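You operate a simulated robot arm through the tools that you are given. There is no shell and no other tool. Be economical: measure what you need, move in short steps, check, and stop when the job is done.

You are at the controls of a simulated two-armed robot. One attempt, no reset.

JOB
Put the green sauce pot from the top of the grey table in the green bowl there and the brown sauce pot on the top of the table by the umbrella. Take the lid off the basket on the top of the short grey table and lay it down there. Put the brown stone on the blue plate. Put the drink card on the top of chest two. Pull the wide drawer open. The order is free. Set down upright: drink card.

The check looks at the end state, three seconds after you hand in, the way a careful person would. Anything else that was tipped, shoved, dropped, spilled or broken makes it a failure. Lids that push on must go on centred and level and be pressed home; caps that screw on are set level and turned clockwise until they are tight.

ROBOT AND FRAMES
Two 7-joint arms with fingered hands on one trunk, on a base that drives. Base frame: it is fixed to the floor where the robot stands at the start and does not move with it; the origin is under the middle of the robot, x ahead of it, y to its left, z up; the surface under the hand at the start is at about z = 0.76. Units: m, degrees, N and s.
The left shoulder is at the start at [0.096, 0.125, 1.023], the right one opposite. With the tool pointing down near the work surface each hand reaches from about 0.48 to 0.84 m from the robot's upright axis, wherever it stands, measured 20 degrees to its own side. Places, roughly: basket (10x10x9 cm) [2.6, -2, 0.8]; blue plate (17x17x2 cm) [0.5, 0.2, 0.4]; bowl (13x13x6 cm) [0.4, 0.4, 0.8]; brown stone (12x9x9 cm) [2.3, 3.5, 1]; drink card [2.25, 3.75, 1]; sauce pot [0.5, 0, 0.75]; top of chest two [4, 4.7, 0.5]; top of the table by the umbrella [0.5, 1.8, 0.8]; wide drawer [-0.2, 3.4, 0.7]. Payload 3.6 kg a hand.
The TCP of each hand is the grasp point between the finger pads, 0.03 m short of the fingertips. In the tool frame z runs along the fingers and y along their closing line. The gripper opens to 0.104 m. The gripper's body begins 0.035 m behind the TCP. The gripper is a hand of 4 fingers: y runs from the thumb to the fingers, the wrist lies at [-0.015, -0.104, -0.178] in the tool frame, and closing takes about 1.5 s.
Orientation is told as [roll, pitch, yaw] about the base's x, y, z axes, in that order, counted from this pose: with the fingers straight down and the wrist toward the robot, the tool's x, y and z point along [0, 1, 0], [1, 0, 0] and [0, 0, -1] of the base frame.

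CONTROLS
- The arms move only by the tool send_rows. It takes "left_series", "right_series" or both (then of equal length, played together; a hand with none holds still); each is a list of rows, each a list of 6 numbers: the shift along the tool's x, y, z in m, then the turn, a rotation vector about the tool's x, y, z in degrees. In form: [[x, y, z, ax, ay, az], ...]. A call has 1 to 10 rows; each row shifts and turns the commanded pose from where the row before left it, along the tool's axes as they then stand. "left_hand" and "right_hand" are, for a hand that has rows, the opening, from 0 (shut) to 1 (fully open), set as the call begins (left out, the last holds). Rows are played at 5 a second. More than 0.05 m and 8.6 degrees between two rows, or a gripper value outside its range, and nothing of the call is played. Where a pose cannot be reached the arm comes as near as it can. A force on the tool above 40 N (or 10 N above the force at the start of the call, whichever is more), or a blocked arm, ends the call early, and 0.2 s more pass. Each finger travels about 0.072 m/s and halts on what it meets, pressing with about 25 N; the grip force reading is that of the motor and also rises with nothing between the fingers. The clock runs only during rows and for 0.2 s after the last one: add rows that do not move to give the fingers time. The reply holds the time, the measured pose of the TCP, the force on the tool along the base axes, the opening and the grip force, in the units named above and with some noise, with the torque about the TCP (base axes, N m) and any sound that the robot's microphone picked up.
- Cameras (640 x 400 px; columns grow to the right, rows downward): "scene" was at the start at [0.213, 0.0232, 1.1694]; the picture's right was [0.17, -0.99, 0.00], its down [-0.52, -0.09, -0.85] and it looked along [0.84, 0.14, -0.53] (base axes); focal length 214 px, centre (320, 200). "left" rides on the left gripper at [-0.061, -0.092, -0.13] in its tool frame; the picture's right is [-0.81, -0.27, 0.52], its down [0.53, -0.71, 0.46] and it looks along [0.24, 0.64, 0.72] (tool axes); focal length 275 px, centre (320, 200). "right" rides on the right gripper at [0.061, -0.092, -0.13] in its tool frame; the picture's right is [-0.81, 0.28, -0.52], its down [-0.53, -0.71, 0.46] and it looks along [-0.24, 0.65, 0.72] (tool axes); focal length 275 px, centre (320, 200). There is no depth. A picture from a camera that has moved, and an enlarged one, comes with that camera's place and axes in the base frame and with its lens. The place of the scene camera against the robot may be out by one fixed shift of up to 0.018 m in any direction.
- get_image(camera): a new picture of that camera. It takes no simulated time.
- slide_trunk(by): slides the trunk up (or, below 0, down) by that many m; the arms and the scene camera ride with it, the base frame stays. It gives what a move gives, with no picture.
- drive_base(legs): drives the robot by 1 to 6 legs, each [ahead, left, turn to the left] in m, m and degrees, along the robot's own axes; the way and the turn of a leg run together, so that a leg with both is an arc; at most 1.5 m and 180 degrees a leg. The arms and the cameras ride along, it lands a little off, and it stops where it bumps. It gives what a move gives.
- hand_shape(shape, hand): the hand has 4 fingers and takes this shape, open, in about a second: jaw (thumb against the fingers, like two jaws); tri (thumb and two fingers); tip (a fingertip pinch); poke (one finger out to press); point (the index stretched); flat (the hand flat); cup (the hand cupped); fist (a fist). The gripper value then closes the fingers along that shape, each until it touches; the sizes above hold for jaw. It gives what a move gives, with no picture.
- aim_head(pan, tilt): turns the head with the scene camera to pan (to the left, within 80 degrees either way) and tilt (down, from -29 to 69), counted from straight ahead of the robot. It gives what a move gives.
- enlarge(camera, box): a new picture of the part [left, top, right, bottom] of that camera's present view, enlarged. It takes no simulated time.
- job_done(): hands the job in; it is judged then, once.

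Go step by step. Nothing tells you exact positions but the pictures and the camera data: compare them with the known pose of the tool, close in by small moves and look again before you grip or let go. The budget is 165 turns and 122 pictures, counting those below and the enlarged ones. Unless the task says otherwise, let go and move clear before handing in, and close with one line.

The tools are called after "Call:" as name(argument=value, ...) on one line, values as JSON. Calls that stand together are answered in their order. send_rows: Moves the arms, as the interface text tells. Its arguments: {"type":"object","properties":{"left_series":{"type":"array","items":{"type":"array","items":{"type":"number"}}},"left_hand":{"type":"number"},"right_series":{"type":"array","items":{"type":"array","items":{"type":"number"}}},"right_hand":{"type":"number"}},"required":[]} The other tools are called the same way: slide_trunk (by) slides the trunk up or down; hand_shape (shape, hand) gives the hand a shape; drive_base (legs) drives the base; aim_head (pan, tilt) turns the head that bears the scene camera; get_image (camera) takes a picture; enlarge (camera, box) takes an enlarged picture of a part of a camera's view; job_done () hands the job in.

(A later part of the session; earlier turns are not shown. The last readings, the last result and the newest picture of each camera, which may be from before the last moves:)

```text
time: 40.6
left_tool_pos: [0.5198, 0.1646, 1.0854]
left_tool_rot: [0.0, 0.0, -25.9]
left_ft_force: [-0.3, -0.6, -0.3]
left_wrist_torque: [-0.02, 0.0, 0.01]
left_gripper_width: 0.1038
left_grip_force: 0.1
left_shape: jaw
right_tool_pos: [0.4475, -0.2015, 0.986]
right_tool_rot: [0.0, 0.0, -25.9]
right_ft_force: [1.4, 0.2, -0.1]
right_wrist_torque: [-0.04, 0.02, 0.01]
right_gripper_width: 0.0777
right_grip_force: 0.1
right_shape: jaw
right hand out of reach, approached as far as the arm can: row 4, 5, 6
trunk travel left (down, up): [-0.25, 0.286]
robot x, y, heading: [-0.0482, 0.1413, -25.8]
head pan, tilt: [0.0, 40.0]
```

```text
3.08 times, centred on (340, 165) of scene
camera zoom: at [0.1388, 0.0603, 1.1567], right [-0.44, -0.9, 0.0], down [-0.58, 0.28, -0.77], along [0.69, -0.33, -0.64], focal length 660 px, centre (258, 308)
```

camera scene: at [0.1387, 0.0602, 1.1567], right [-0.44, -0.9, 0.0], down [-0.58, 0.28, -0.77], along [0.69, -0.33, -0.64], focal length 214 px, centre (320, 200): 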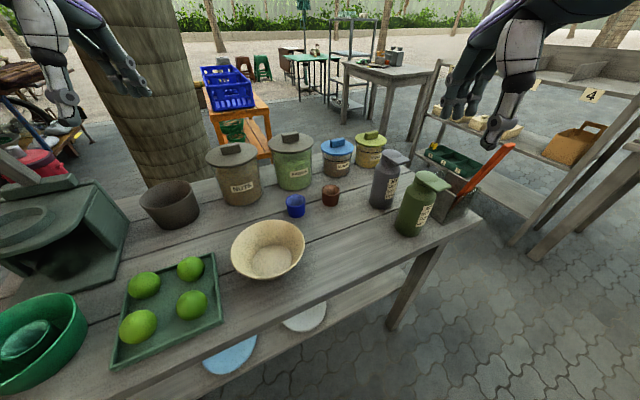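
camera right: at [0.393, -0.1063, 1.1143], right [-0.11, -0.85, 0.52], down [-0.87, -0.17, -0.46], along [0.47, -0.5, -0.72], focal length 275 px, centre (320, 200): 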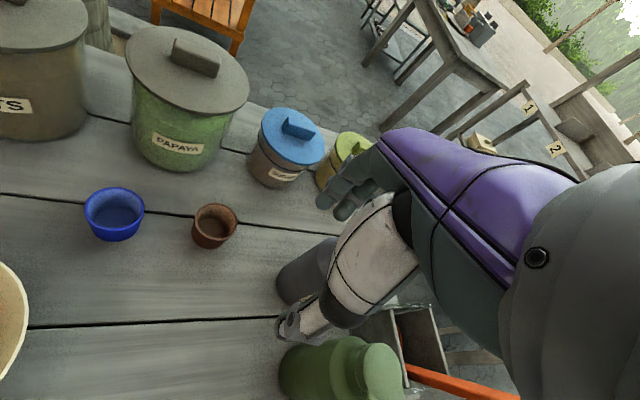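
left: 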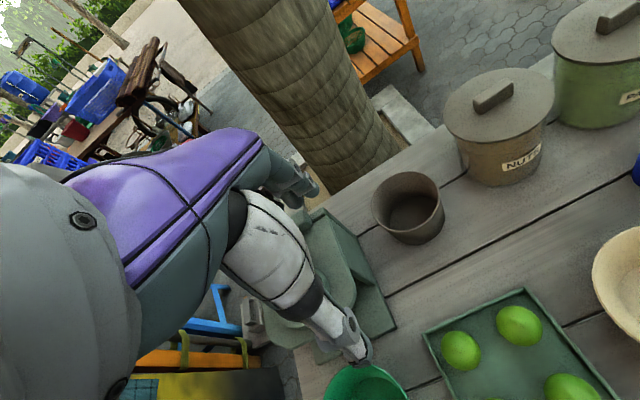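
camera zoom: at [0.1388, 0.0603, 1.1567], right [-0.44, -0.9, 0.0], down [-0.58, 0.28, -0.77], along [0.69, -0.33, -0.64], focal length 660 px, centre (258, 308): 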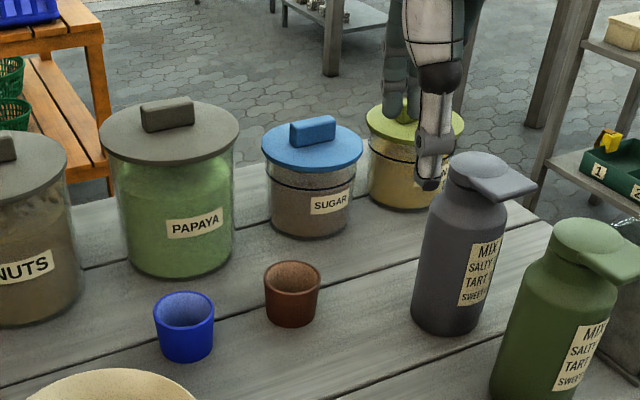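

The arm was at its reach limit up there. I shift the base left 6 cm and look again.

Call:
drive_base(legs=[[0.03, 0.06, 0]])

Call:
send_rows(right_series=[[0.004, 0.02, 0, 0, 0, 0], [0.004, 0.02, 0.01, 0, 0, 0], [0, 0, 0, 0, 0, 0], [0, 0, 0, 0, 0, 0]])

Call:
get_image(camera="right")

```text
time: 41.8
left_tool_pos: [0.5722, 0.2041, 1.0857]
left_tool_rot: [-0.1, 0.0, -25.8]
left_ft_force: [1.4, 0.7, -0.3]
left_wrist_torque: [0.03, -0.01, -0.02]
left_gripper_width: 0.1037
left_grip_force: 0.2
left_shape: jaw
right_tool_pos: [0.5005, -0.1637, 0.9852]
right_tool_rot: [0.0, 0.0, -25.9]
right_ft_force: [0.3, 0.4, 0.0]
right_wrist_torque: [-0.05, -0.01, -0.04]
right_gripper_width: 0.0778
right_grip_force: 0.1
right_shape: jaw
trunk travel left (down, up): [-0.25, 0.286]
robot x, y, heading: [0.0063, 0.1807, -26.2]
head pan, tilt: [0.0, 40.0]
```

```text
time: 42.8
left_tool_pos: [0.572, 0.2029, 1.0852]
left_tool_rot: [0.1, 0.0, -25.9]
left_ft_force: [0.1, -0.3, 0.3]
left_wrist_torque: [0.02, -0.02, 0.0]
left_gripper_width: 0.1037
left_grip_force: 0.0
left_shape: jaw
right_tool_pos: [0.5267, -0.1751, 0.9802]
right_tool_rot: [0.0, 0.1, -25.9]
right_ft_force: [0.8, -1.1, 0.3]
right_wrist_torque: [0.0, 0.01, 0.03]
right_gripper_width: 0.0778
right_grip_force: 0.1
right_shape: jaw
right hand out of reach, approached as far as the arm can: row 2
trunk travel left (down, up): [-0.25, 0.286]
robot x, y, heading: [-0.0014, 0.1845, -25.8]
head pan, tilt: [0.0, 40.0]
```

```text
90 pictures are left
camera right: at [0.4723, -0.0789, 1.1085], right [-0.11, -0.85, 0.52], down [-0.87, -0.17, -0.46], along [0.47, -0.5, -0.72], focal length 275 px, centre (320, 200)
```

right: 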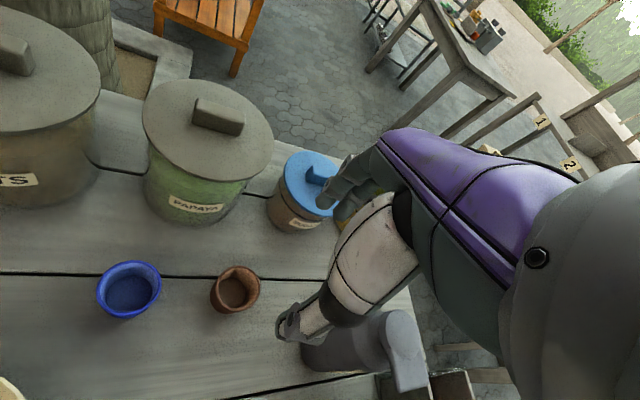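

The pot refines to [0.539, -0.169]. I correct while lowering, then check.

Call:
send_rows(right_series=[[0, 0, 0.04, 0, 0, 0], [0.005, 0.004, 0.03, 0, 0, 0], [0.006, 0.0045, 0.03, 0, 0, 0], [0, 0, 0.03, 0, 0, 0], [0, 0, 0, 0, 0, 0], [0, 0, 0, 0, 0, 0]])

Call:
enlarge(camera="right", box=[160, 120, 400, 370])

Call:
enlarge(camera="scene", box=[240, 100, 440, 230])

```text
time: 44.2
left_tool_pos: [0.5715, 0.203, 1.0859]
left_tool_rot: [-0.1, 0.0, -25.8]
left_ft_force: [-0.2, 0.1, 0.0]
left_wrist_torque: [0.01, 0.01, 0.05]
left_gripper_width: 0.1034
left_grip_force: 0.0
left_shape: jaw
right_tool_pos: [0.5394, -0.1683, 0.8497]
right_tool_rot: [0.0, 0.0, -26.1]
right_ft_force: [0.4, -0.6, 0.4]
right_wrist_torque: [0.01, -0.01, -0.02]
right_gripper_width: 0.078
right_grip_force: 0.1
right_shape: jaw
trunk travel left (down, up): [-0.25, 0.286]
robot x, y, heading: [0.0026, 0.1823, -25.9]
head pan, tilt: [0.0, 40.0]
```

```text
1.60 times, centred on (280, 245) of right
camera zoom: at [0.4843, -0.074, 0.9789], right [-0.11, -0.85, 0.52], down [-0.87, -0.17, -0.46], along [0.47, -0.5, -0.72], focal length 440 px, centre (384, 128)
```

zoom: 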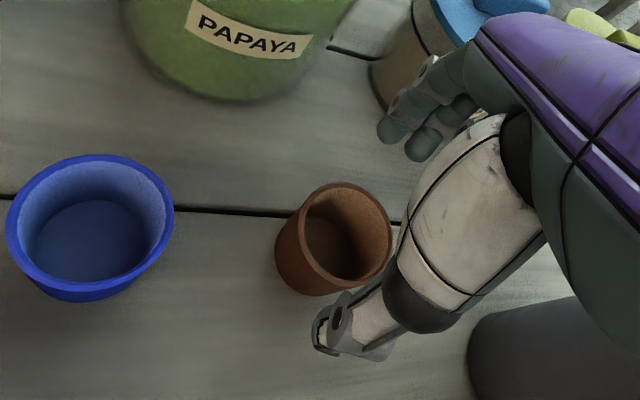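

```text
3.08 times, centred on (340, 165) of scene
camera zoom: at [0.1905, 0.0983, 1.1567], right [-0.44, -0.9, 0.0], down [-0.58, 0.28, -0.77], along [0.69, -0.33, -0.64], focal length 660 px, centre (258, 308)
```

zoom: 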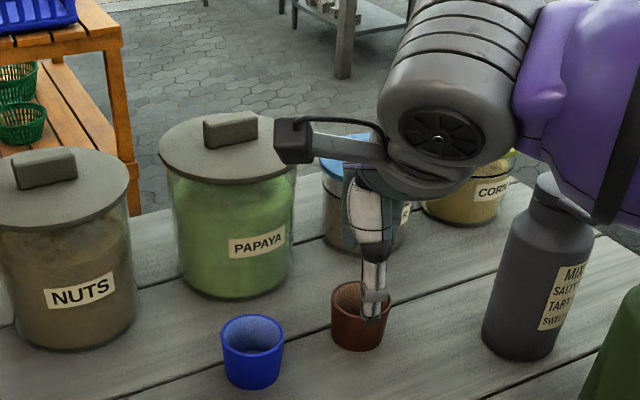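

The pot is aligned to within 2–3 mm. I lower and close.

Call:
send_rows(right_series=[[0.001, -0.002, 0.025, 0, 0, 0], [0, 0, 0.02, 0, 0, 0], [0, 0, 0.008, 0, 0, 0], [0, 0, 0, 0, 0, 0]])

Call:
send_rows(right_series=[[0, 0, 0, 0, 0, 0], [0, 0, 0, 0, 0, 0], [0, 0, 0, 0, 0, 0], [0, 0, 0, 0, 0, 0], [0, 0, 0, 0, 0, 0], [0, 0, 0, 0, 0, 0]], right_hand=0.3)

Call:
enlarge(camera="right", box=[160, 120, 400, 370])

```text
time: 45.2
left_tool_pos: [0.5719, 0.2024, 1.0846]
left_tool_rot: [0.0, -0.1, -25.9]
left_ft_force: [0.4, -0.5, -0.2]
left_wrist_torque: [0.0, 0.01, 0.04]
left_gripper_width: 0.1037
left_grip_force: 0.1
left_shape: jaw
right_tool_pos: [0.5363, -0.1694, 0.7963]
right_tool_rot: [0.0, 0.0, -26.0]
right_ft_force: [0.1, -0.1, -0.3]
right_wrist_torque: [0.0, 0.0, 0.0]
right_gripper_width: 0.0777
right_grip_force: 0.0
right_shape: jaw
trunk travel left (down, up): [-0.25, 0.286]
robot x, y, heading: [0.0013, 0.1866, -25.9]
head pan, tilt: [0.0, 40.0]
```

```text
time: 46.6
left_tool_pos: [0.5722, 0.2027, 1.0854]
left_tool_rot: [0.0, 0.1, -25.8]
left_ft_force: [0.3, -0.3, -0.8]
left_wrist_torque: [0.02, -0.02, -0.01]
left_gripper_width: 0.1038
left_grip_force: 0.0
left_shape: jaw
right_tool_pos: [0.5372, -0.1689, 0.7965]
right_tool_rot: [0.0, -0.1, -26.0]
right_ft_force: [0.2, -0.2, -0.6]
right_wrist_torque: [0.03, 0.0, -0.01]
right_gripper_width: 0.0371
right_grip_force: 24.8
right_shape: jaw
trunk travel left (down, up): [-0.25, 0.286]
robot x, y, heading: [0.0043, 0.1847, -26.0]
head pan, tilt: [0.0, 40.0]
```

```text
1.60 times, centred on (280, 245) of right
camera zoom: at [0.4823, -0.0734, 0.9258], right [-0.11, -0.85, 0.52], down [-0.87, -0.17, -0.46], along [0.47, -0.5, -0.72], focal length 440 px, centre (384, 128)
```

zoom: 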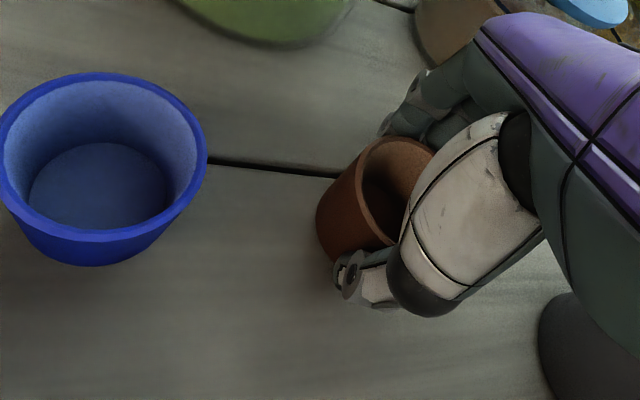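

The brown pot is gripped. I lift it, back away from the table and turn toward the stall to find the umbrella table.

Call:
send_rows(right_series=[[0, 0, -0.02, 0, 0, 0], [0, 0, -0.04, 0, 0, 0], [0, 0, -0.045, 0, 0, 0], [0, -0.01, -0.04, 0, 0, 0], [0, -0.03, -0.03, 0, 0, 0], [0, -0.04, -0.02, 0, 0, 0], [0, -0.045, -0.02, 0, 0, 0], [0, -0.045, -0.02, 0, 0, 0], [0, 0, 0, 0, 0, 0]])

Call:
drive_base(legs=[[-0.3, 0, 0], [0, 0, 80]])

Call:
aim_head(pan=15, tilt=15)

Call:
get_image(camera="scene")

```text
time: 48.6
left_tool_pos: [0.5724, 0.2024, 1.0857]
left_tool_rot: [0.0, 0.1, -25.9]
left_ft_force: [0.8, 0.2, 0.0]
left_wrist_torque: [-0.03, 0.02, 0.0]
left_gripper_width: 0.1034
left_grip_force: 0.0
left_shape: jaw
right_tool_pos: [0.3858, -0.0986, 1.0331]
right_tool_rot: [0.0, -0.1, -26.0]
right_ft_force: [0.4, 0.1, -0.7]
right_wrist_torque: [0.01, 0.01, 0.04]
right_gripper_width: 0.0371
right_grip_force: 24.9
right_shape: jaw
right hand out of reach, approached as far as the arm can: row 1
trunk travel left (down, up): [-0.25, 0.286]
robot x, y, heading: [0.0064, 0.1892, -26.1]
head pan, tilt: [0.0, 40.0]
```

```text
time: 54.1
left_tool_pos: [-0.1852, 0.8792, 1.0858]
left_tool_rot: [0.0, 0.0, 53.9]
left_ft_force: [0.5, -0.1, -1.1]
left_wrist_torque: [0.03, 0.0, -0.03]
left_gripper_width: 0.1034
left_grip_force: 0.1
left_shape: jaw
right_tool_pos: [0.079, 0.6434, 1.0326]
right_tool_rot: [0.0, 0.0, 53.8]
right_ft_force: [0.5, -0.2, 0.1]
right_wrist_torque: [-0.01, 0.02, -0.04]
right_gripper_width: 0.037
right_grip_force: 24.5
right_shape: jaw
trunk travel left (down, up): [-0.25, 0.286]
robot x, y, heading: [-0.2666, 0.3203, 53.9]
head pan, tilt: [0.0, 40.0]
```

```text
time: 55.0
left_tool_pos: [-0.186, 0.8792, 1.0856]
left_tool_rot: [0.0, 0.0, 54.0]
left_ft_force: [0.3, -0.4, 0.7]
left_wrist_torque: [-0.03, 0.01, 0.04]
left_gripper_width: 0.1036
left_grip_force: 0.0
left_shape: jaw
right_tool_pos: [0.078, 0.6428, 1.0346]
right_tool_rot: [0.0, 0.1, 53.7]
right_ft_force: [-0.6, -0.8, 0.0]
right_wrist_torque: [-0.08, 0.02, -0.02]
right_gripper_width: 0.0369
right_grip_force: 25.2
right_shape: jaw
trunk travel left (down, up): [-0.25, 0.286]
robot x, y, heading: [-0.2668, 0.3116, 53.8]
head pan, tilt: [15.0, 15.0]
```

```text
86 pictures are left
camera scene: at [-0.1639, 0.5169, 1.1962], right [0.93, -0.36, 0.0], down [-0.09, -0.24, -0.97], along [0.35, 0.9, -0.26], focal length 214 px, centre (320, 200)
```

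scene: 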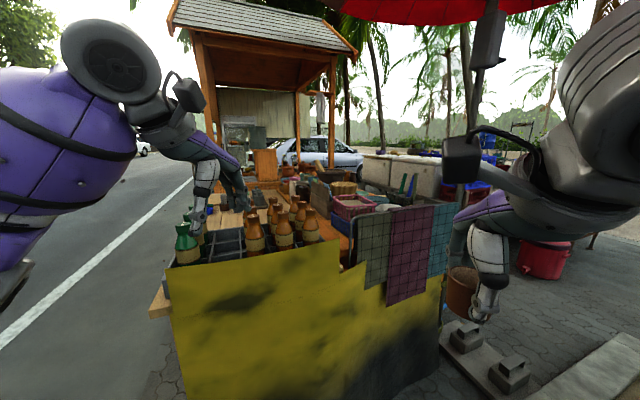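

The umbrella table seems to be the cart top behind the yellow panel. I enlarge to find its free surface and the umbrella pole.

Call:
enlarge(camera="scene", box=[150, 130, 470, 330])

Call:
slide_trunk(by=0.2)

Call:
enlarge(camera="scene", box=[150, 130, 470, 330])

```text
2.00 times, centred on (310, 230) of scene
camera zoom: at [-0.1639, 0.5169, 1.1962], right [0.93, -0.36, 0.0], down [-0.09, -0.24, -0.97], along [0.35, 0.9, -0.26], focal length 429 px, centre (340, 140)
```

zoom: 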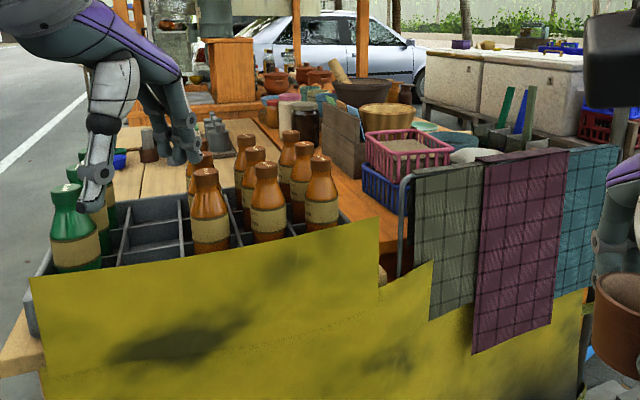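

```text
time: 57.1
left_tool_pos: [-0.185, 0.8805, 1.2849]
left_tool_rot: [0.0, 0.1, 53.8]
left_ft_force: [-0.8, 1.0, 1.2]
left_wrist_torque: [0.01, -0.01, 0.03]
left_gripper_width: 0.1037
left_grip_force: 0.0
left_shape: jaw
right_tool_pos: [0.077, 0.6427, 1.2338]
right_tool_rot: [0.1, -0.1, 53.8]
right_ft_force: [0.2, 0.3, -0.1]
right_wrist_torque: [-0.02, -0.02, 0.04]
right_gripper_width: 0.0367
right_grip_force: 24.9
right_shape: jaw
trunk travel left (down, up): [-0.45, 0.086]
robot x, y, heading: [-0.2675, 0.3168, 53.8]
head pan, tilt: [15.0, 15.0]
```

```text
2.00 times, centred on (310, 230) of scene
camera zoom: at [-0.196, 0.4732, 1.4006], right [0.93, -0.36, 0.0], down [-0.09, -0.24, -0.97], along [0.35, 0.9, -0.26], focal length 429 px, centre (340, 140)
```

zoom: 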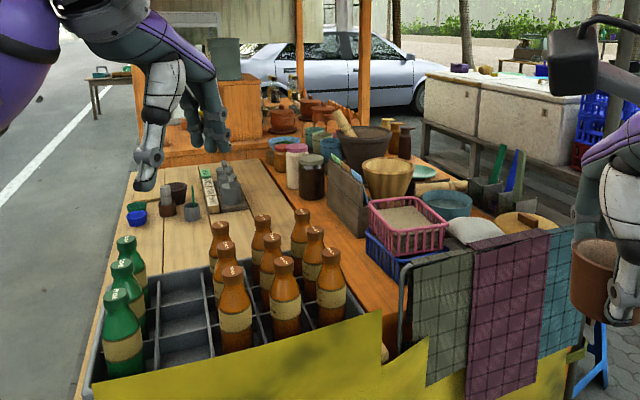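

From above I see the light-wood table on the left and the orange one on the right at [0.5, 1.8]. The orange one has a free strip between the bottle rack and the pink basket, so I drive up facing it for a closer look.

Call:
drive_base(legs=[[0, 0, 36], [0.36, -0.28, 0]])

Call:
aim_head(pan=-10, tilt=30)

Call:
get_image(camera="scene")

Call:
get_image(camera="right")

```text
time: 61.9
left_tool_pos: [-0.2555, 1.177, 1.2855]
left_tool_rot: [0.0, -0.2, 90.1]
left_ft_force: [0.1, 0.7, 0.1]
left_wrist_torque: [0.01, 0.05, -0.01]
left_gripper_width: 0.1039
left_grip_force: 0.0
left_shape: jaw
right_tool_pos: [0.0974, 1.141, 1.2336]
right_tool_rot: [0.0, 0.0, 89.8]
right_ft_force: [0.6, -0.3, 0.5]
right_wrist_torque: [-0.01, 0.01, 0.02]
right_gripper_width: 0.0369
right_grip_force: 25.0
right_shape: jaw
trunk travel left (down, up): [-0.45, 0.086]
robot x, y, heading: [0.0113, 0.6727, 89.9]
head pan, tilt: [15.0, 15.0]
```

```text
time: 62.8
left_tool_pos: [-0.2545, 1.1765, 1.2869]
left_tool_rot: [0.0, 0.0, 90.0]
left_ft_force: [0.1, 0.3, -0.7]
left_wrist_torque: [0.02, 0.0, 0.05]
left_gripper_width: 0.1036
left_grip_force: 0.0
left_shape: jaw
right_tool_pos: [0.0981, 1.1397, 1.2334]
right_tool_rot: [0.0, 0.0, 89.9]
right_ft_force: [0.5, 0.4, -0.7]
right_wrist_torque: [-0.04, -0.01, 0.0]
right_gripper_width: 0.0366
right_grip_force: 24.5
right_shape: jaw
trunk travel left (down, up): [-0.45, 0.086]
robot x, y, heading: [0.0064, 0.6743, 90.1]
head pan, tilt: [-10.0, 30.0]
```

```text
83 pictures are left
camera scene: at [0.0201, 0.8454, 1.3765], right [0.98, -0.17, 0.0], down [-0.09, -0.49, -0.87], along [0.15, 0.85, -0.5], focal length 214 px, centre (320, 200)
```

scene: 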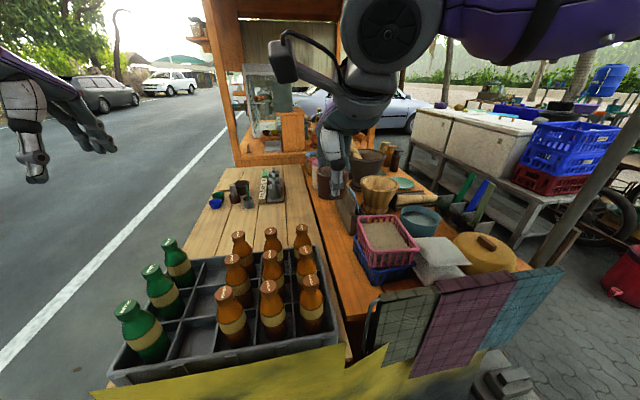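

```text
82 pictures are left
camera right: at [0.0374, 1.0488, 1.3628], right [0.81, 0.27, 0.52], down [0.53, -0.71, -0.46], along [0.24, 0.65, -0.72], focal length 275 px, centre (320, 200)
```

right: 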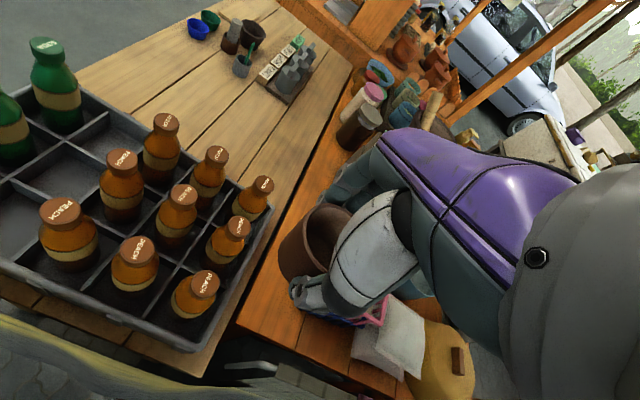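

The orange table's free strip spans x 0.15–0.27 and y 1.2–1.75; I'll place the pot near [0.21, 1.41]. I move a bit closer and lower the trunk.

Call:
drive_base(legs=[[0.06, -0.08, 0]])

Call:
slide_trunk(by=-0.12)

Call:
send_rows(right_series=[[-0.006, 0.045, 0, 0, 0, 0], [-0.006, 0.045, 0, 0, 0, 0], [-0.006, 0.045, 0, 0, 0, 0], [-0.006, 0.045, 0, 0, 0, 0], [0, 0, 0, 0, 0, 0]])

Call:
get_image(camera="right")

```text
time: 64.2
left_tool_pos: [-0.1766, 1.2359, 1.2867]
left_tool_rot: [0.0, 0.0, 90.0]
left_ft_force: [-0.2, 0.1, 0.0]
left_wrist_torque: [-0.02, 0.01, 0.04]
left_gripper_width: 0.1038
left_grip_force: 0.1
left_shape: jaw
right_tool_pos: [0.1771, 1.1993, 1.2333]
right_tool_rot: [0.0, -0.2, 89.8]
right_ft_force: [-0.1, -0.1, 0.6]
right_wrist_torque: [-0.02, 0.01, -0.03]
right_gripper_width: 0.0367
right_grip_force: 25.0
right_shape: jaw
trunk travel left (down, up): [-0.45, 0.086]
robot x, y, heading: [0.0883, 0.7305, 90.2]
head pan, tilt: [-10.0, 30.0]
```

```text
time: 65.7
left_tool_pos: [-0.1767, 1.2352, 1.1655]
left_tool_rot: [0.1, 0.1, 90.1]
left_ft_force: [-0.2, 0.3, -0.7]
left_wrist_torque: [0.0, 0.01, 0.0]
left_gripper_width: 0.1039
left_grip_force: 0.0
left_shape: jaw
right_tool_pos: [0.1751, 1.1998, 1.1142]
right_tool_rot: [0.0, -0.1, 89.8]
right_ft_force: [-0.7, -0.5, -0.7]
right_wrist_torque: [0.0, -0.01, 0.0]
right_gripper_width: 0.0367
right_grip_force: 25.2
right_shape: jaw
trunk travel left (down, up): [-0.33, 0.206]
robot x, y, heading: [0.0863, 0.7324, 90.0]
head pan, tilt: [-10.0, 30.0]
```

```text
time: 66.8
left_tool_pos: [-0.1759, 1.2367, 1.1656]
left_tool_rot: [0.1, 0.0, 89.9]
left_ft_force: [0.4, 0.4, -0.1]
left_wrist_torque: [-0.01, -0.02, 0.0]
left_gripper_width: 0.1036
left_grip_force: 0.2
left_shape: jaw
right_tool_pos: [0.1966, 1.3429, 1.1153]
right_tool_rot: [0.0, 0.0, 89.8]
right_ft_force: [0.2, -0.1, 0.1]
right_wrist_torque: [-0.01, -0.02, -0.02]
right_gripper_width: 0.0369
right_grip_force: 25.3
right_shape: jaw
right hand out of reach, approached as far as the arm can: row 4
trunk travel left (down, up): [-0.33, 0.206]
robot x, y, heading: [0.0856, 0.7319, 90.0]
head pan, tilt: [-10.0, 30.0]
```

```text
81 pictures are left
camera right: at [0.1358, 1.2521, 1.2436], right [0.81, 0.27, 0.52], down [0.53, -0.71, -0.46], along [0.25, 0.64, -0.72], focal length 275 px, centre (320, 200)
```

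right: 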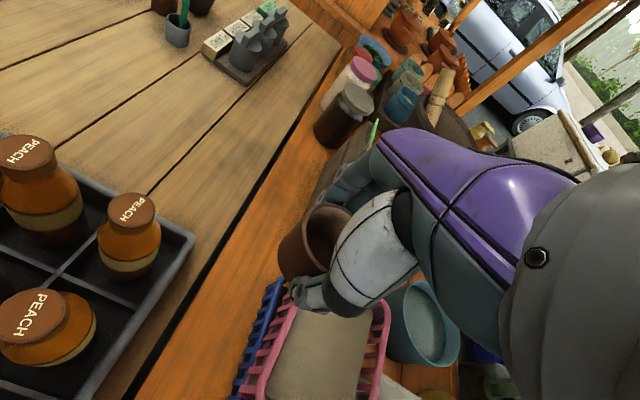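

The strip edge is at x ≈ 0.17 and the basket edge at x ≈ 0.25, clear beyond y ≈ 1.42. I target [0.205, 1.43]: lower first, then extend.

Call:
send_rows(right_series=[[0, 0, 0.04, 0, 0, 0], [0, 0, 0.04, 0, 0, 0], [0, 0, 0.04, 0, 0, 0], [0, 0, 0.04, 0, 0, 0], [-0.004, 0.03, 0, 0, 0, 0], [-0.004, 0.03, 0, 0, 0, 0], [0, 0.027, 0, 0, 0, 0], [0, 0, 0, 0, 0, 0], [0, 0, 0, 0, 0, 0]])

Call:
get_image(camera="right")

Call:
enlarge(camera="scene", box=[240, 140, 480, 330])

```text
time: 68.8
left_tool_pos: [-0.1757, 1.2352, 1.1646]
left_tool_rot: [0.0, 0.1, 90.0]
left_ft_force: [-0.2, 0.8, -0.7]
left_wrist_torque: [0.01, -0.02, 0.04]
left_gripper_width: 0.1038
left_grip_force: 0.1
left_shape: jaw
right_tool_pos: [0.2056, 1.3937, 0.9506]
right_tool_rot: [0.0, 0.0, 89.6]
right_ft_force: [0.3, -0.5, -0.7]
right_wrist_torque: [0.0, 0.02, 0.02]
right_gripper_width: 0.0369
right_grip_force: 24.9
right_shape: jaw
right hand out of reach, approached as far as the arm can: row 6, 7
trunk travel left (down, up): [-0.33, 0.206]
robot x, y, heading: [0.0872, 0.7326, 90.1]
head pan, tilt: [-10.0, 30.0]
```

```text
80 pictures are left
camera right: at [0.144, 1.3018, 1.0806], right [0.81, 0.27, 0.52], down [0.53, -0.72, -0.46], along [0.25, 0.64, -0.72], focal length 275 px, centre (320, 200)
```

right: 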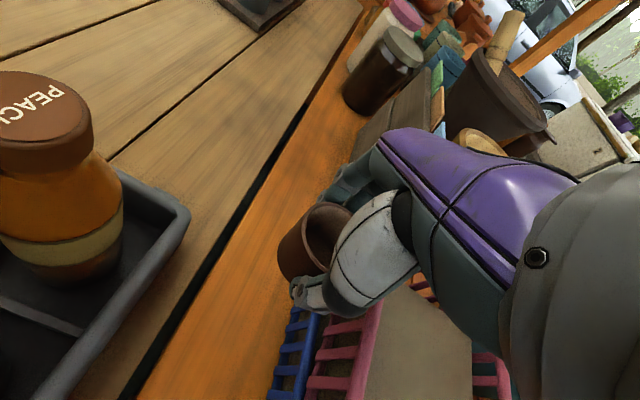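

```text
2.11 times, centred on (360, 235) of scene
camera zoom: at [0.0986, 0.9402, 1.2505], right [0.98, -0.18, 0.0], down [-0.09, -0.49, -0.87], along [0.15, 0.85, -0.5], focal length 452 px, centre (236, 126)
```

zoom: 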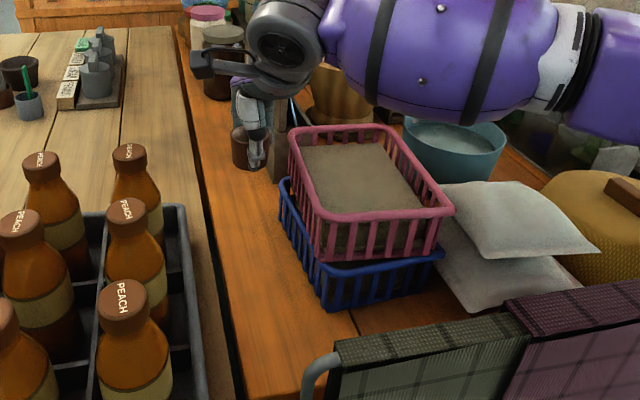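

The pot hangs over the strip. I nudge the base 3 cm forward for basket clearance and lower to just above the table.

Call:
drive_base(legs=[[0.03, 0, 0]])

Call:
send_rows(right_series=[[0.002, 0, 0.03, 0, 0, 0], [0, 0, 0.03, 0, 0, 0], [0, 0, 0.02, 0, 0, 0], [0, 0, 0.01, 0, 0, 0], [0, 0, 0, 0, 0, 0]])

Call:
get_image(camera="right")

Call:
enlarge(camera="scene", box=[280, 140, 440, 270])

```text
time: 69.7
left_tool_pos: [-0.1764, 1.2677, 1.1664]
left_tool_rot: [0.0, 0.0, 90.0]
left_ft_force: [-0.2, 0.1, -0.9]
left_wrist_torque: [-0.01, 0.0, 0.03]
left_gripper_width: 0.1035
left_grip_force: 0.1
left_shape: jaw
right_tool_pos: [0.205, 1.4244, 0.9514]
right_tool_rot: [0.0, 0.0, 89.6]
right_ft_force: [0.0, 0.5, 0.1]
right_wrist_torque: [0.0, -0.02, 0.0]
right_gripper_width: 0.0368
right_grip_force: 24.9
right_shape: jaw
trunk travel left (down, up): [-0.33, 0.206]
robot x, y, heading: [0.085, 0.7623, 89.7]
head pan, tilt: [-10.0, 30.0]
```

```text
time: 70.9
left_tool_pos: [-0.1767, 1.2663, 1.1648]
left_tool_rot: [0.0, 0.0, 90.0]
left_ft_force: [-0.3, 0.2, -1.2]
left_wrist_torque: [-0.02, -0.01, -0.01]
left_gripper_width: 0.1036
left_grip_force: 0.0
left_shape: jaw
right_tool_pos: [0.2059, 1.4241, 0.8718]
right_tool_rot: [0.0, -0.1, 89.7]
right_ft_force: [0.1, -0.6, -0.1]
right_wrist_torque: [0.0, 0.01, 0.01]
right_gripper_width: 0.0366
right_grip_force: 24.9
right_shape: jaw
right hand out of reach, approached as far as the arm can: row 3
trunk travel left (down, up): [-0.33, 0.206]
robot x, y, heading: [0.0905, 0.7614, 90.1]
head pan, tilt: [-10.0, 30.0]
```

```text
78 pictures are left
camera right: at [0.1455, 1.3322, 1.0001], right [0.81, 0.27, 0.52], down [0.53, -0.72, -0.46], along [0.25, 0.64, -0.72], focal length 275 px, centre (320, 200)
```

right: 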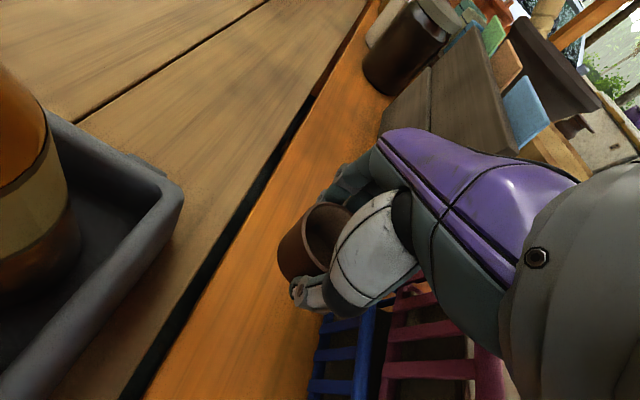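

```text
3.08 times, centred on (360, 205) of scene
camera zoom: at [0.0986, 0.9705, 1.2505], right [0.98, -0.18, 0.0], down [-0.09, -0.49, -0.87], along [0.15, 0.85, -0.5], focal length 660 px, centre (197, 185)
```

zoom: 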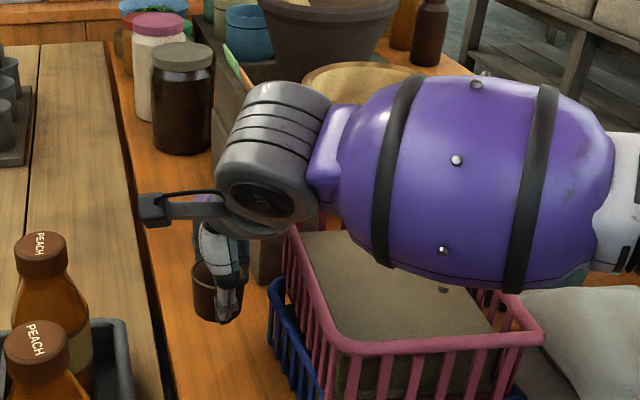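

The arm is near its limit here, so I use the trunk to go down 2 cm, then probe for contact in small steps.

Call:
slide_trunk(by=-0.02)

Call:
send_rows(right_series=[[0, 0, 0.003, 0, 0, 0], [0, 0, 0.003, 0, 0, 0], [0, 0, 0, 0, 0, 0]])

Call:
enlarge(camera="scene", box=[300, 170, 380, 250])

```text
time: 71.6
left_tool_pos: [-0.1756, 1.2655, 1.1461]
left_tool_rot: [0.0, 0.0, 90.0]
left_ft_force: [-0.2, 0.1, -0.3]
left_wrist_torque: [0.01, 0.02, 0.02]
left_gripper_width: 0.1039
left_grip_force: 0.0
left_shape: jaw
right_tool_pos: [0.2068, 1.4246, 0.8516]
right_tool_rot: [0.1, -0.1, 89.8]
right_ft_force: [0.6, 0.5, -0.5]
right_wrist_torque: [0.02, -0.01, 0.0]
right_gripper_width: 0.0365
right_grip_force: 24.9
right_shape: jaw
trunk travel left (down, up): [-0.31, 0.226]
robot x, y, heading: [0.0898, 0.7617, 90.1]
head pan, tilt: [-10.0, 30.0]
```

```text
time: 72.4
left_tool_pos: [-0.1759, 1.267, 1.146]
left_tool_rot: [0.0, 0.0, 90.0]
left_ft_force: [0.0, -0.2, 0.5]
left_wrist_torque: [-0.01, -0.01, 0.01]
left_gripper_width: 0.1035
left_grip_force: 0.1
left_shape: jaw
right_tool_pos: [0.2056, 1.4238, 0.8456]
right_tool_rot: [0.0, -0.1, 89.7]
right_ft_force: [-0.1, -0.1, -0.7]
right_wrist_torque: [-0.01, -0.02, 0.02]
right_gripper_width: 0.0365
right_grip_force: 25.3
right_shape: jaw
trunk travel left (down, up): [-0.31, 0.226]
robot x, y, heading: [0.0859, 0.7629, 89.9]
head pan, tilt: [-10.0, 30.0]
```

```text
5.00 times, centred on (340, 210) of scene
camera zoom: at [0.0986, 0.9748, 1.2312], right [0.98, -0.18, 0.0], down [-0.09, -0.49, -0.87], along [0.15, 0.85, -0.5], focal length 1072 px, centre (220, 150)
```

zoom: 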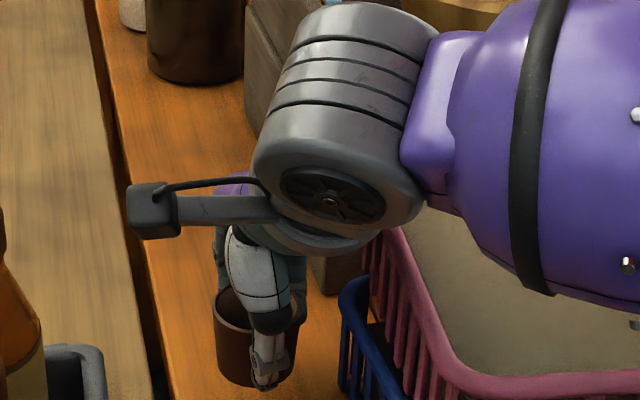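

Call:
send_rows(right_series=[[0, 0, 0.003, 0, 0, 0], [0, 0, 0.002, 0, 0, 0], [0, 0, 0, 0, 0, 0]])

Call:
send_rows(right_series=[[0, 0, 0.003, 0, 0, 0], [0, 0, 0, 0, 0, 0]])

Call:
enlarge(camera="right", box=[200, 140, 440, 390])

```text
time: 73.2
left_tool_pos: [-0.1761, 1.2661, 1.146]
left_tool_rot: [0.0, 0.0, 90.0]
left_ft_force: [-0.5, 0.6, 1.0]
left_wrist_torque: [0.02, 0.03, 0.02]
left_gripper_width: 0.1037
left_grip_force: 0.1
left_shape: jaw
right_tool_pos: [0.2058, 1.4231, 0.8399]
right_tool_rot: [0.0, -0.2, 89.7]
right_ft_force: [-0.2, 0.4, -0.8]
right_wrist_torque: [-0.02, -0.02, 0.01]
right_gripper_width: 0.0365
right_grip_force: 25.4
right_shape: jaw
trunk travel left (down, up): [-0.31, 0.226]
robot x, y, heading: [0.0909, 0.7666, 90.1]
head pan, tilt: [-10.0, 30.0]
```

```text
time: 73.8
left_tool_pos: [-0.1769, 1.266, 1.147]
left_tool_rot: [0.0, -0.1, 89.9]
left_ft_force: [0.4, 0.1, 0.9]
left_wrist_torque: [0.0, 0.03, 0.01]
left_gripper_width: 0.1037
left_grip_force: 0.0
left_shape: jaw
right_tool_pos: [0.207, 1.4233, 0.8376]
right_tool_rot: [0.1, -0.1, 89.8]
right_ft_force: [0.7, -0.1, 0.0]
right_wrist_torque: [0.02, -0.01, 0.01]
right_gripper_width: 0.0368
right_grip_force: 25.3
right_shape: jaw
trunk travel left (down, up): [-0.31, 0.226]
robot x, y, heading: [0.0899, 0.7624, 89.9]
head pan, tilt: [-10.0, 30.0]
```

```text
1.60 times, centred on (320, 265) of right
camera zoom: at [0.1463, 1.3324, 0.9662], right [0.81, 0.27, 0.52], down [0.53, -0.72, -0.46], along [0.25, 0.64, -0.72], focal length 440 px, centre (320, 96)
```

zoom: 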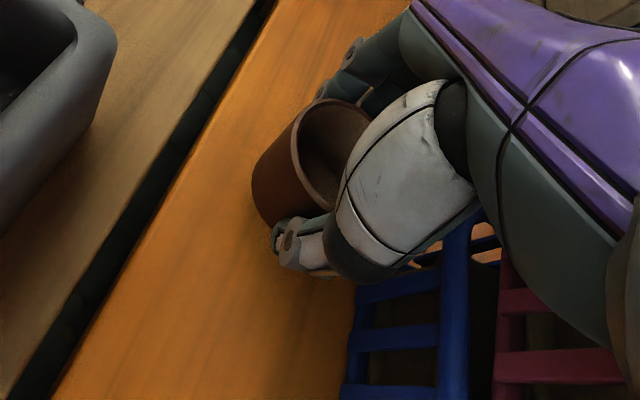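

Call:
send_rows(right_series=[[0, 0, 0.003, 0, 0, 0], [0, 0, 0, 0, 0, 0]])

Call:
send_rows(right_series=[[0, 0, 0.003, 0, 0, 0], [0, 0, 0, 0, 0, 0]])

Call:
enlarge(camera="scene", box=[300, 170, 380, 250])

```text
time: 74.4
left_tool_pos: [-0.1764, 1.2664, 1.1462]
left_tool_rot: [0.0, 0.1, 90.1]
left_ft_force: [-0.3, -0.3, -0.9]
left_wrist_torque: [0.0, 0.01, -0.01]
left_gripper_width: 0.1038
left_grip_force: 0.1
left_shape: jaw
right_tool_pos: [0.2072, 1.4238, 0.8343]
right_tool_rot: [0.0, 0.0, 89.7]
right_ft_force: [-0.2, 0.0, -0.8]
right_wrist_torque: [0.01, 0.01, 0.01]
right_gripper_width: 0.0368
right_grip_force: 25.4
right_shape: jaw
trunk travel left (down, up): [-0.31, 0.226]
robot x, y, heading: [0.0863, 0.7616, 89.7]
head pan, tilt: [-10.0, 30.0]
```

```text
time: 75.0
left_tool_pos: [-0.1764, 1.266, 1.1466]
left_tool_rot: [0.0, 0.0, 90.0]
left_ft_force: [0.0, -0.2, 0.1]
left_wrist_torque: [0.0, -0.01, 0.0]
left_gripper_width: 0.1035
left_grip_force: 0.0
left_shape: jaw
right_tool_pos: [0.2074, 1.4235, 0.8308]
right_tool_rot: [0.0, 0.0, 89.6]
right_ft_force: [0.5, 0.1, 0.0]
right_wrist_torque: [0.03, 0.0, 0.01]
right_gripper_width: 0.0367
right_grip_force: 24.9
right_shape: jaw
trunk travel left (down, up): [-0.31, 0.226]
robot x, y, heading: [0.089, 0.7594, 89.9]
head pan, tilt: [-10.0, 30.0]
```

```text
5.00 times, centred on (340, 210) of scene
camera zoom: at [0.0986, 0.9747, 1.2312], right [0.98, -0.18, 0.0], down [-0.09, -0.49, -0.87], along [0.15, 0.85, -0.5], focal length 1072 px, centre (220, 150)
```

zoom: 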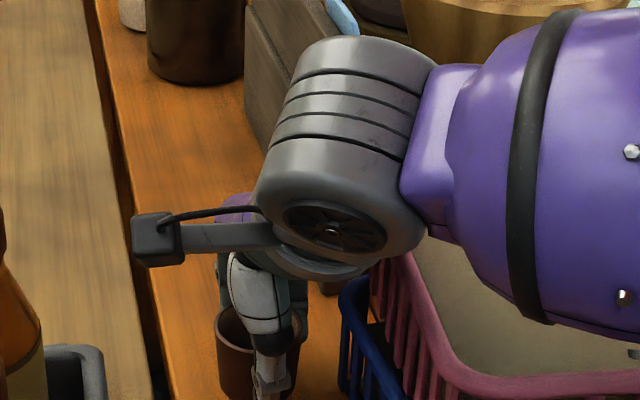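

Call:
send_rows(right_series=[[0, 0, 0.003, 0, 0, 0], [0, 0, 0, 0, 0, 0]])

Call:
send_rows(right_series=[[0, 0, 0.003, 0, 0, 0], [0, 0, 0, 0, 0, 0]])

Call:
send_rows(right_series=[[0, 0, 0.003, 0, 0, 0], [0, 0, 0, 0, 0, 0]])

Call:
enlarge(camera="right", box=[200, 140, 440, 390])

```text
time: 75.6
left_tool_pos: [-0.1761, 1.2665, 1.1457]
left_tool_rot: [0.0, -0.1, 90.0]
left_ft_force: [0.1, 0.0, 1.0]
left_wrist_torque: [0.0, -0.02, 0.0]
left_gripper_width: 0.1039
left_grip_force: 0.0
left_shape: jaw
right_tool_pos: [0.2091, 1.4233, 0.8296]
right_tool_rot: [0.0, -0.1, 89.6]
right_ft_force: [-0.1, 0.1, -1.2]
right_wrist_torque: [0.03, 0.0, -0.02]
right_gripper_width: 0.0368
right_grip_force: 24.8
right_shape: jaw
trunk travel left (down, up): [-0.31, 0.226]
robot x, y, heading: [0.0877, 0.7581, 89.8]
head pan, tilt: [-10.0, 30.0]
```

```text
time: 76.2
left_tool_pos: [-0.1756, 1.2668, 1.1462]
left_tool_rot: [-0.1, 0.0, 90.0]
left_ft_force: [-0.2, 0.6, -0.2]
left_wrist_torque: [0.02, -0.01, -0.02]
left_gripper_width: 0.1038
left_grip_force: 0.0
left_shape: jaw
right_tool_pos: [0.2062, 1.4234, 0.8265]
right_tool_rot: [0.0, -0.1, 89.8]
right_ft_force: [-0.1, 1.2, 0.0]
right_wrist_torque: [-0.01, -0.01, -0.01]
right_gripper_width: 0.0366
right_grip_force: 25.1
right_shape: jaw
trunk travel left (down, up): [-0.31, 0.226]
robot x, y, heading: [0.0906, 0.7603, 90.0]
head pan, tilt: [-10.0, 30.0]
```

```text
time: 76.8
left_tool_pos: [-0.1759, 1.2656, 1.1463]
left_tool_rot: [0.0, 0.0, 90.1]
left_ft_force: [-0.3, 1.2, -0.3]
left_wrist_torque: [0.02, 0.03, -0.01]
left_gripper_width: 0.1035
left_grip_force: 0.1
left_shape: jaw
right_tool_pos: [0.206, 1.423, 0.8228]
right_tool_rot: [0.0, 0.0, 89.7]
right_ft_force: [-0.2, -0.6, -0.4]
right_wrist_torque: [-0.01, 0.02, 0.03]
right_gripper_width: 0.0366
right_grip_force: 25.1
right_shape: jaw
trunk travel left (down, up): [-0.31, 0.226]
robot x, y, heading: [0.0923, 0.7613, 89.6]
head pan, tilt: [-10.0, 30.0]
```

```text
1.60 times, centred on (320, 265) of right
camera zoom: at [0.1464, 1.332, 0.9519], right [0.81, 0.27, 0.52], down [0.53, -0.72, -0.46], along [0.25, 0.64, -0.72], focal length 440 px, centre (320, 96)
```

zoom: 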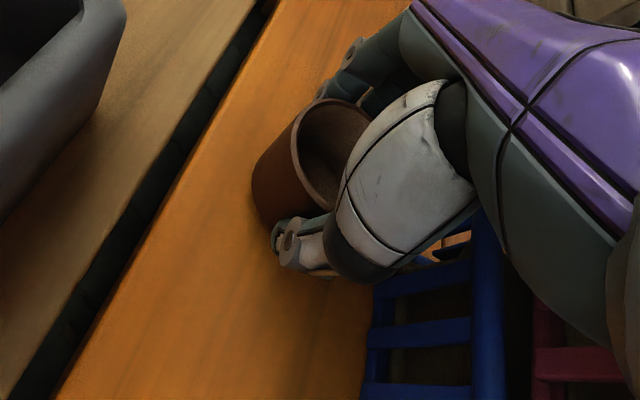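

Call:
send_rows(right_series=[[0, 0, 0.003, 0, 0, 0], [0, 0, 0, 0, 0, 0]])

Call:
send_rows(right_series=[[0, 0, 0.003, 0, 0, 0], [0, 0, 0, 0, 0, 0]])

Call:
enlarge(camera="right", box=[260, 140, 360, 300])

```text
time: 77.4
left_tool_pos: [-0.1748, 1.2666, 1.1449]
left_tool_rot: [0.1, 0.0, 89.9]
left_ft_force: [0.3, -0.2, 0.5]
left_wrist_torque: [0.06, -0.01, -0.01]
left_gripper_width: 0.1034
left_grip_force: 0.0
left_shape: jaw
right_tool_pos: [0.2075, 1.4241, 0.8189]
right_tool_rot: [0.0, -0.1, 89.7]
right_ft_force: [-0.9, -0.8, 0.9]
right_wrist_torque: [-0.01, 0.0, -0.02]
right_gripper_width: 0.0367
right_grip_force: 25.1
right_shape: jaw
trunk travel left (down, up): [-0.31, 0.226]
robot x, y, heading: [0.0885, 0.763, 89.9]
head pan, tilt: [-10.0, 30.0]
```

```text
time: 78.0
left_tool_pos: [-0.1764, 1.266, 1.1465]
left_tool_rot: [0.0, 0.0, 90.1]
left_ft_force: [-0.3, -0.2, -1.0]
left_wrist_torque: [0.0, 0.01, 0.0]
left_gripper_width: 0.1038
left_grip_force: 0.1
left_shape: jaw
right_tool_pos: [0.2084, 1.4236, 0.8161]
right_tool_rot: [0.0, 0.0, 89.6]
right_ft_force: [-0.4, -0.7, -0.8]
right_wrist_torque: [-0.02, 0.0, 0.01]
right_gripper_width: 0.0364
right_grip_force: 25.2
right_shape: jaw
trunk travel left (down, up): [-0.31, 0.226]
robot x, y, heading: [0.091, 0.7618, 90.1]
head pan, tilt: [-10.0, 30.0]
```

```text
2.50 times, centred on (310, 220) of right
camera zoom: at [0.1474, 1.3323, 0.946], right [0.81, 0.27, 0.52], down [0.53, -0.72, -0.46], along [0.25, 0.64, -0.72], focal length 688 px, centre (345, 150)
```

zoom: 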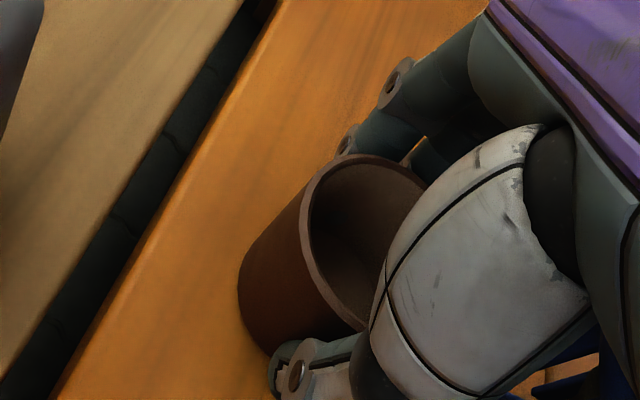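

Call:
send_rows(right_series=[[0, 0, 0.003, 0, 0, 0], [0, 0, 0, 0, 0, 0]])

Call:
send_rows(right_series=[[0, 0, 0.003, 0, 0, 0], [0, 0, 0, 0, 0, 0]])

Call:
send_rows(right_series=[[0, 0, 0.003, 0, 0, 0], [0, 0, 0, 0, 0, 0]])

Call:
enlarge(camera="scene", box=[280, 160, 440, 260])

```text
time: 78.6
left_tool_pos: [-0.1772, 1.2653, 1.1461]
left_tool_rot: [0.0, 0.0, 90.0]
left_ft_force: [0.5, 0.4, 0.0]
left_wrist_torque: [-0.01, -0.01, 0.0]
left_gripper_width: 0.1036
left_grip_force: 0.0
left_shape: jaw
right_tool_pos: [0.2072, 1.4233, 0.8155]
right_tool_rot: [0.2, -0.2, 89.8]
right_ft_force: [-0.5, -0.7, 4.3]
right_wrist_torque: [0.06, 0.03, 0.03]
right_gripper_width: 0.0367
right_grip_force: 25.7
right_shape: jaw
trunk travel left (down, up): [-0.31, 0.226]
robot x, y, heading: [0.0903, 0.7616, 89.7]
head pan, tilt: [-10.0, 30.0]
```

```text
time: 79.2
left_tool_pos: [-0.177, 1.2653, 1.1467]
left_tool_rot: [0.1, 0.0, 90.0]
left_ft_force: [0.2, 0.1, -0.3]
left_wrist_torque: [0.01, 0.01, -0.03]
left_gripper_width: 0.1037
left_grip_force: 0.1
left_shape: jaw
right_tool_pos: [0.2084, 1.4229, 0.8134]
right_tool_rot: [0.2, -0.3, 89.8]
right_ft_force: [0.0, 0.8, 17.6]
right_wrist_torque: [0.13, 0.03, 0.01]
right_gripper_width: 0.0376
right_grip_force: 25.0
right_shape: jaw
trunk travel left (down, up): [-0.31, 0.226]
robot x, y, heading: [0.0879, 0.7637, 89.7]
head pan, tilt: [-10.0, 30.0]
```

```text
time: 79.8
left_tool_pos: [-0.1766, 1.2637, 1.1461]
left_tool_rot: [-0.1, -0.1, 90.0]
left_ft_force: [0.0, 0.3, -0.2]
left_wrist_torque: [0.01, -0.02, 0.0]
left_gripper_width: 0.1038
left_grip_force: 0.0
left_shape: jaw
right_tool_pos: [0.2083, 1.4226, 0.813]
right_tool_rot: [0.1, -0.4, 89.8]
right_ft_force: [1.1, 2.2, 22.5]
right_wrist_torque: [0.19, 0.01, -0.01]
right_gripper_width: 0.0384
right_grip_force: 25.1
right_shape: jaw
right hand out of reach, approached as far as the arm can: row 1
trunk travel left (down, up): [-0.31, 0.226]
robot x, y, heading: [0.0877, 0.7671, 89.9]
head pan, tilt: [-10.0, 30.0]
```

```text
4.00 times, centred on (360, 210) of scene
camera zoom: at [0.0984, 0.973, 1.2316], right [0.98, -0.18, 0.0], down [-0.09, -0.49, -0.87], along [0.15, 0.85, -0.5], focal length 858 px, centre (160, 160)
```

zoom: 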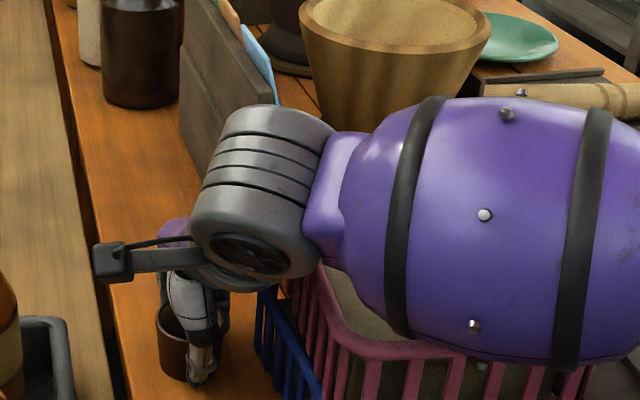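

Contact at TCP z ≈ 0.815, so the table is at z ≈ 0.778. I relax upward 3 mm and release.

Call:
send_rows(right_series=[[0, 0, -0.004, 0, 0, 0], [0, 0, 0, 0, 0, 0]])

Call:
send_rows(right_series=[[0, 0, 0, 0, 0, 0], [0, 0, 0, 0, 0, 0], [0, 0, 0, 0, 0, 0]], right_hand=0.65)

Call:
send_rows(right_series=[[0, 0, -0.02, 0, 0, 0], [0, 0, -0.04, 0, 0, 0], [0, 0, -0.045, 0, 0, 0], [0, 0, -0.045, 0, 0, 0], [0, 0, 0, 0, 0, 0]])

Call:
get_image(camera="right")

```text
time: 80.4
left_tool_pos: [-0.1763, 1.2656, 1.1447]
left_tool_rot: [0.0, 0.0, 90.0]
left_ft_force: [0.2, 0.4, 0.1]
left_wrist_torque: [0.01, 0.0, 0.01]
left_gripper_width: 0.1034
left_grip_force: 0.0
left_shape: jaw
right_tool_pos: [0.2088, 1.4224, 0.8134]
right_tool_rot: [0.0, 0.1, 89.7]
right_ft_force: [-0.4, 2.6, 7.2]
right_wrist_torque: [0.18, 0.05, -0.01]
right_gripper_width: 0.038
right_grip_force: 25.6
right_shape: jaw
trunk travel left (down, up): [-0.31, 0.226]
robot x, y, heading: [0.0917, 0.763, 89.9]
head pan, tilt: [-10.0, 30.0]
```

```text
time: 81.2
left_tool_pos: [-0.1769, 1.266, 1.1454]
left_tool_rot: [-0.1, 0.1, 90.0]
left_ft_force: [0.3, 0.2, 0.2]
left_wrist_torque: [0.01, 0.03, 0.01]
left_gripper_width: 0.1039
left_grip_force: 0.1
left_shape: jaw
right_tool_pos: [0.2089, 1.4235, 0.8152]
right_tool_rot: [0.0, 0.0, 89.7]
right_ft_force: [0.4, 0.1, 0.8]
right_wrist_torque: [0.01, 0.0, -0.03]
right_gripper_width: 0.0671
right_grip_force: 0.0
right_shape: jaw
trunk travel left (down, up): [-0.31, 0.226]
robot x, y, heading: [0.092, 0.7641, 90.0]
head pan, tilt: [-10.0, 30.0]
```

```text
time: 82.4
left_tool_pos: [-0.1762, 1.2663, 1.1452]
left_tool_rot: [0.1, -0.1, 90.0]
left_ft_force: [-0.6, -0.8, -0.3]
left_wrist_torque: [0.03, 0.0, 0.02]
left_gripper_width: 0.1038
left_grip_force: 0.2
left_shape: jaw
right_tool_pos: [0.2044, 1.422, 0.9661]
right_tool_rot: [-0.1, -0.1, 89.7]
right_ft_force: [-0.2, -0.2, 0.8]
right_wrist_torque: [-0.03, 0.02, -0.01]
right_gripper_width: 0.0672
right_grip_force: 0.0
right_shape: jaw
trunk travel left (down, up): [-0.31, 0.226]
robot x, y, heading: [0.0915, 0.7607, 89.9]
head pan, tilt: [-10.0, 30.0]
```

```text
70 pictures are left
camera right: at [0.1441, 1.3317, 1.0947], right [0.81, 0.27, 0.52], down [0.53, -0.72, -0.46], along [0.25, 0.64, -0.72], focal length 275 px, centre (320, 200)
```

right: 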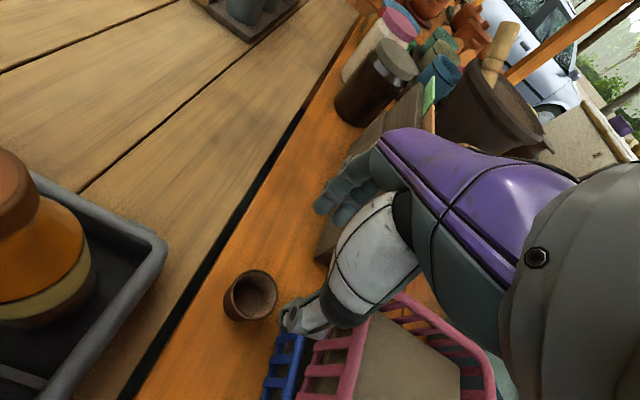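

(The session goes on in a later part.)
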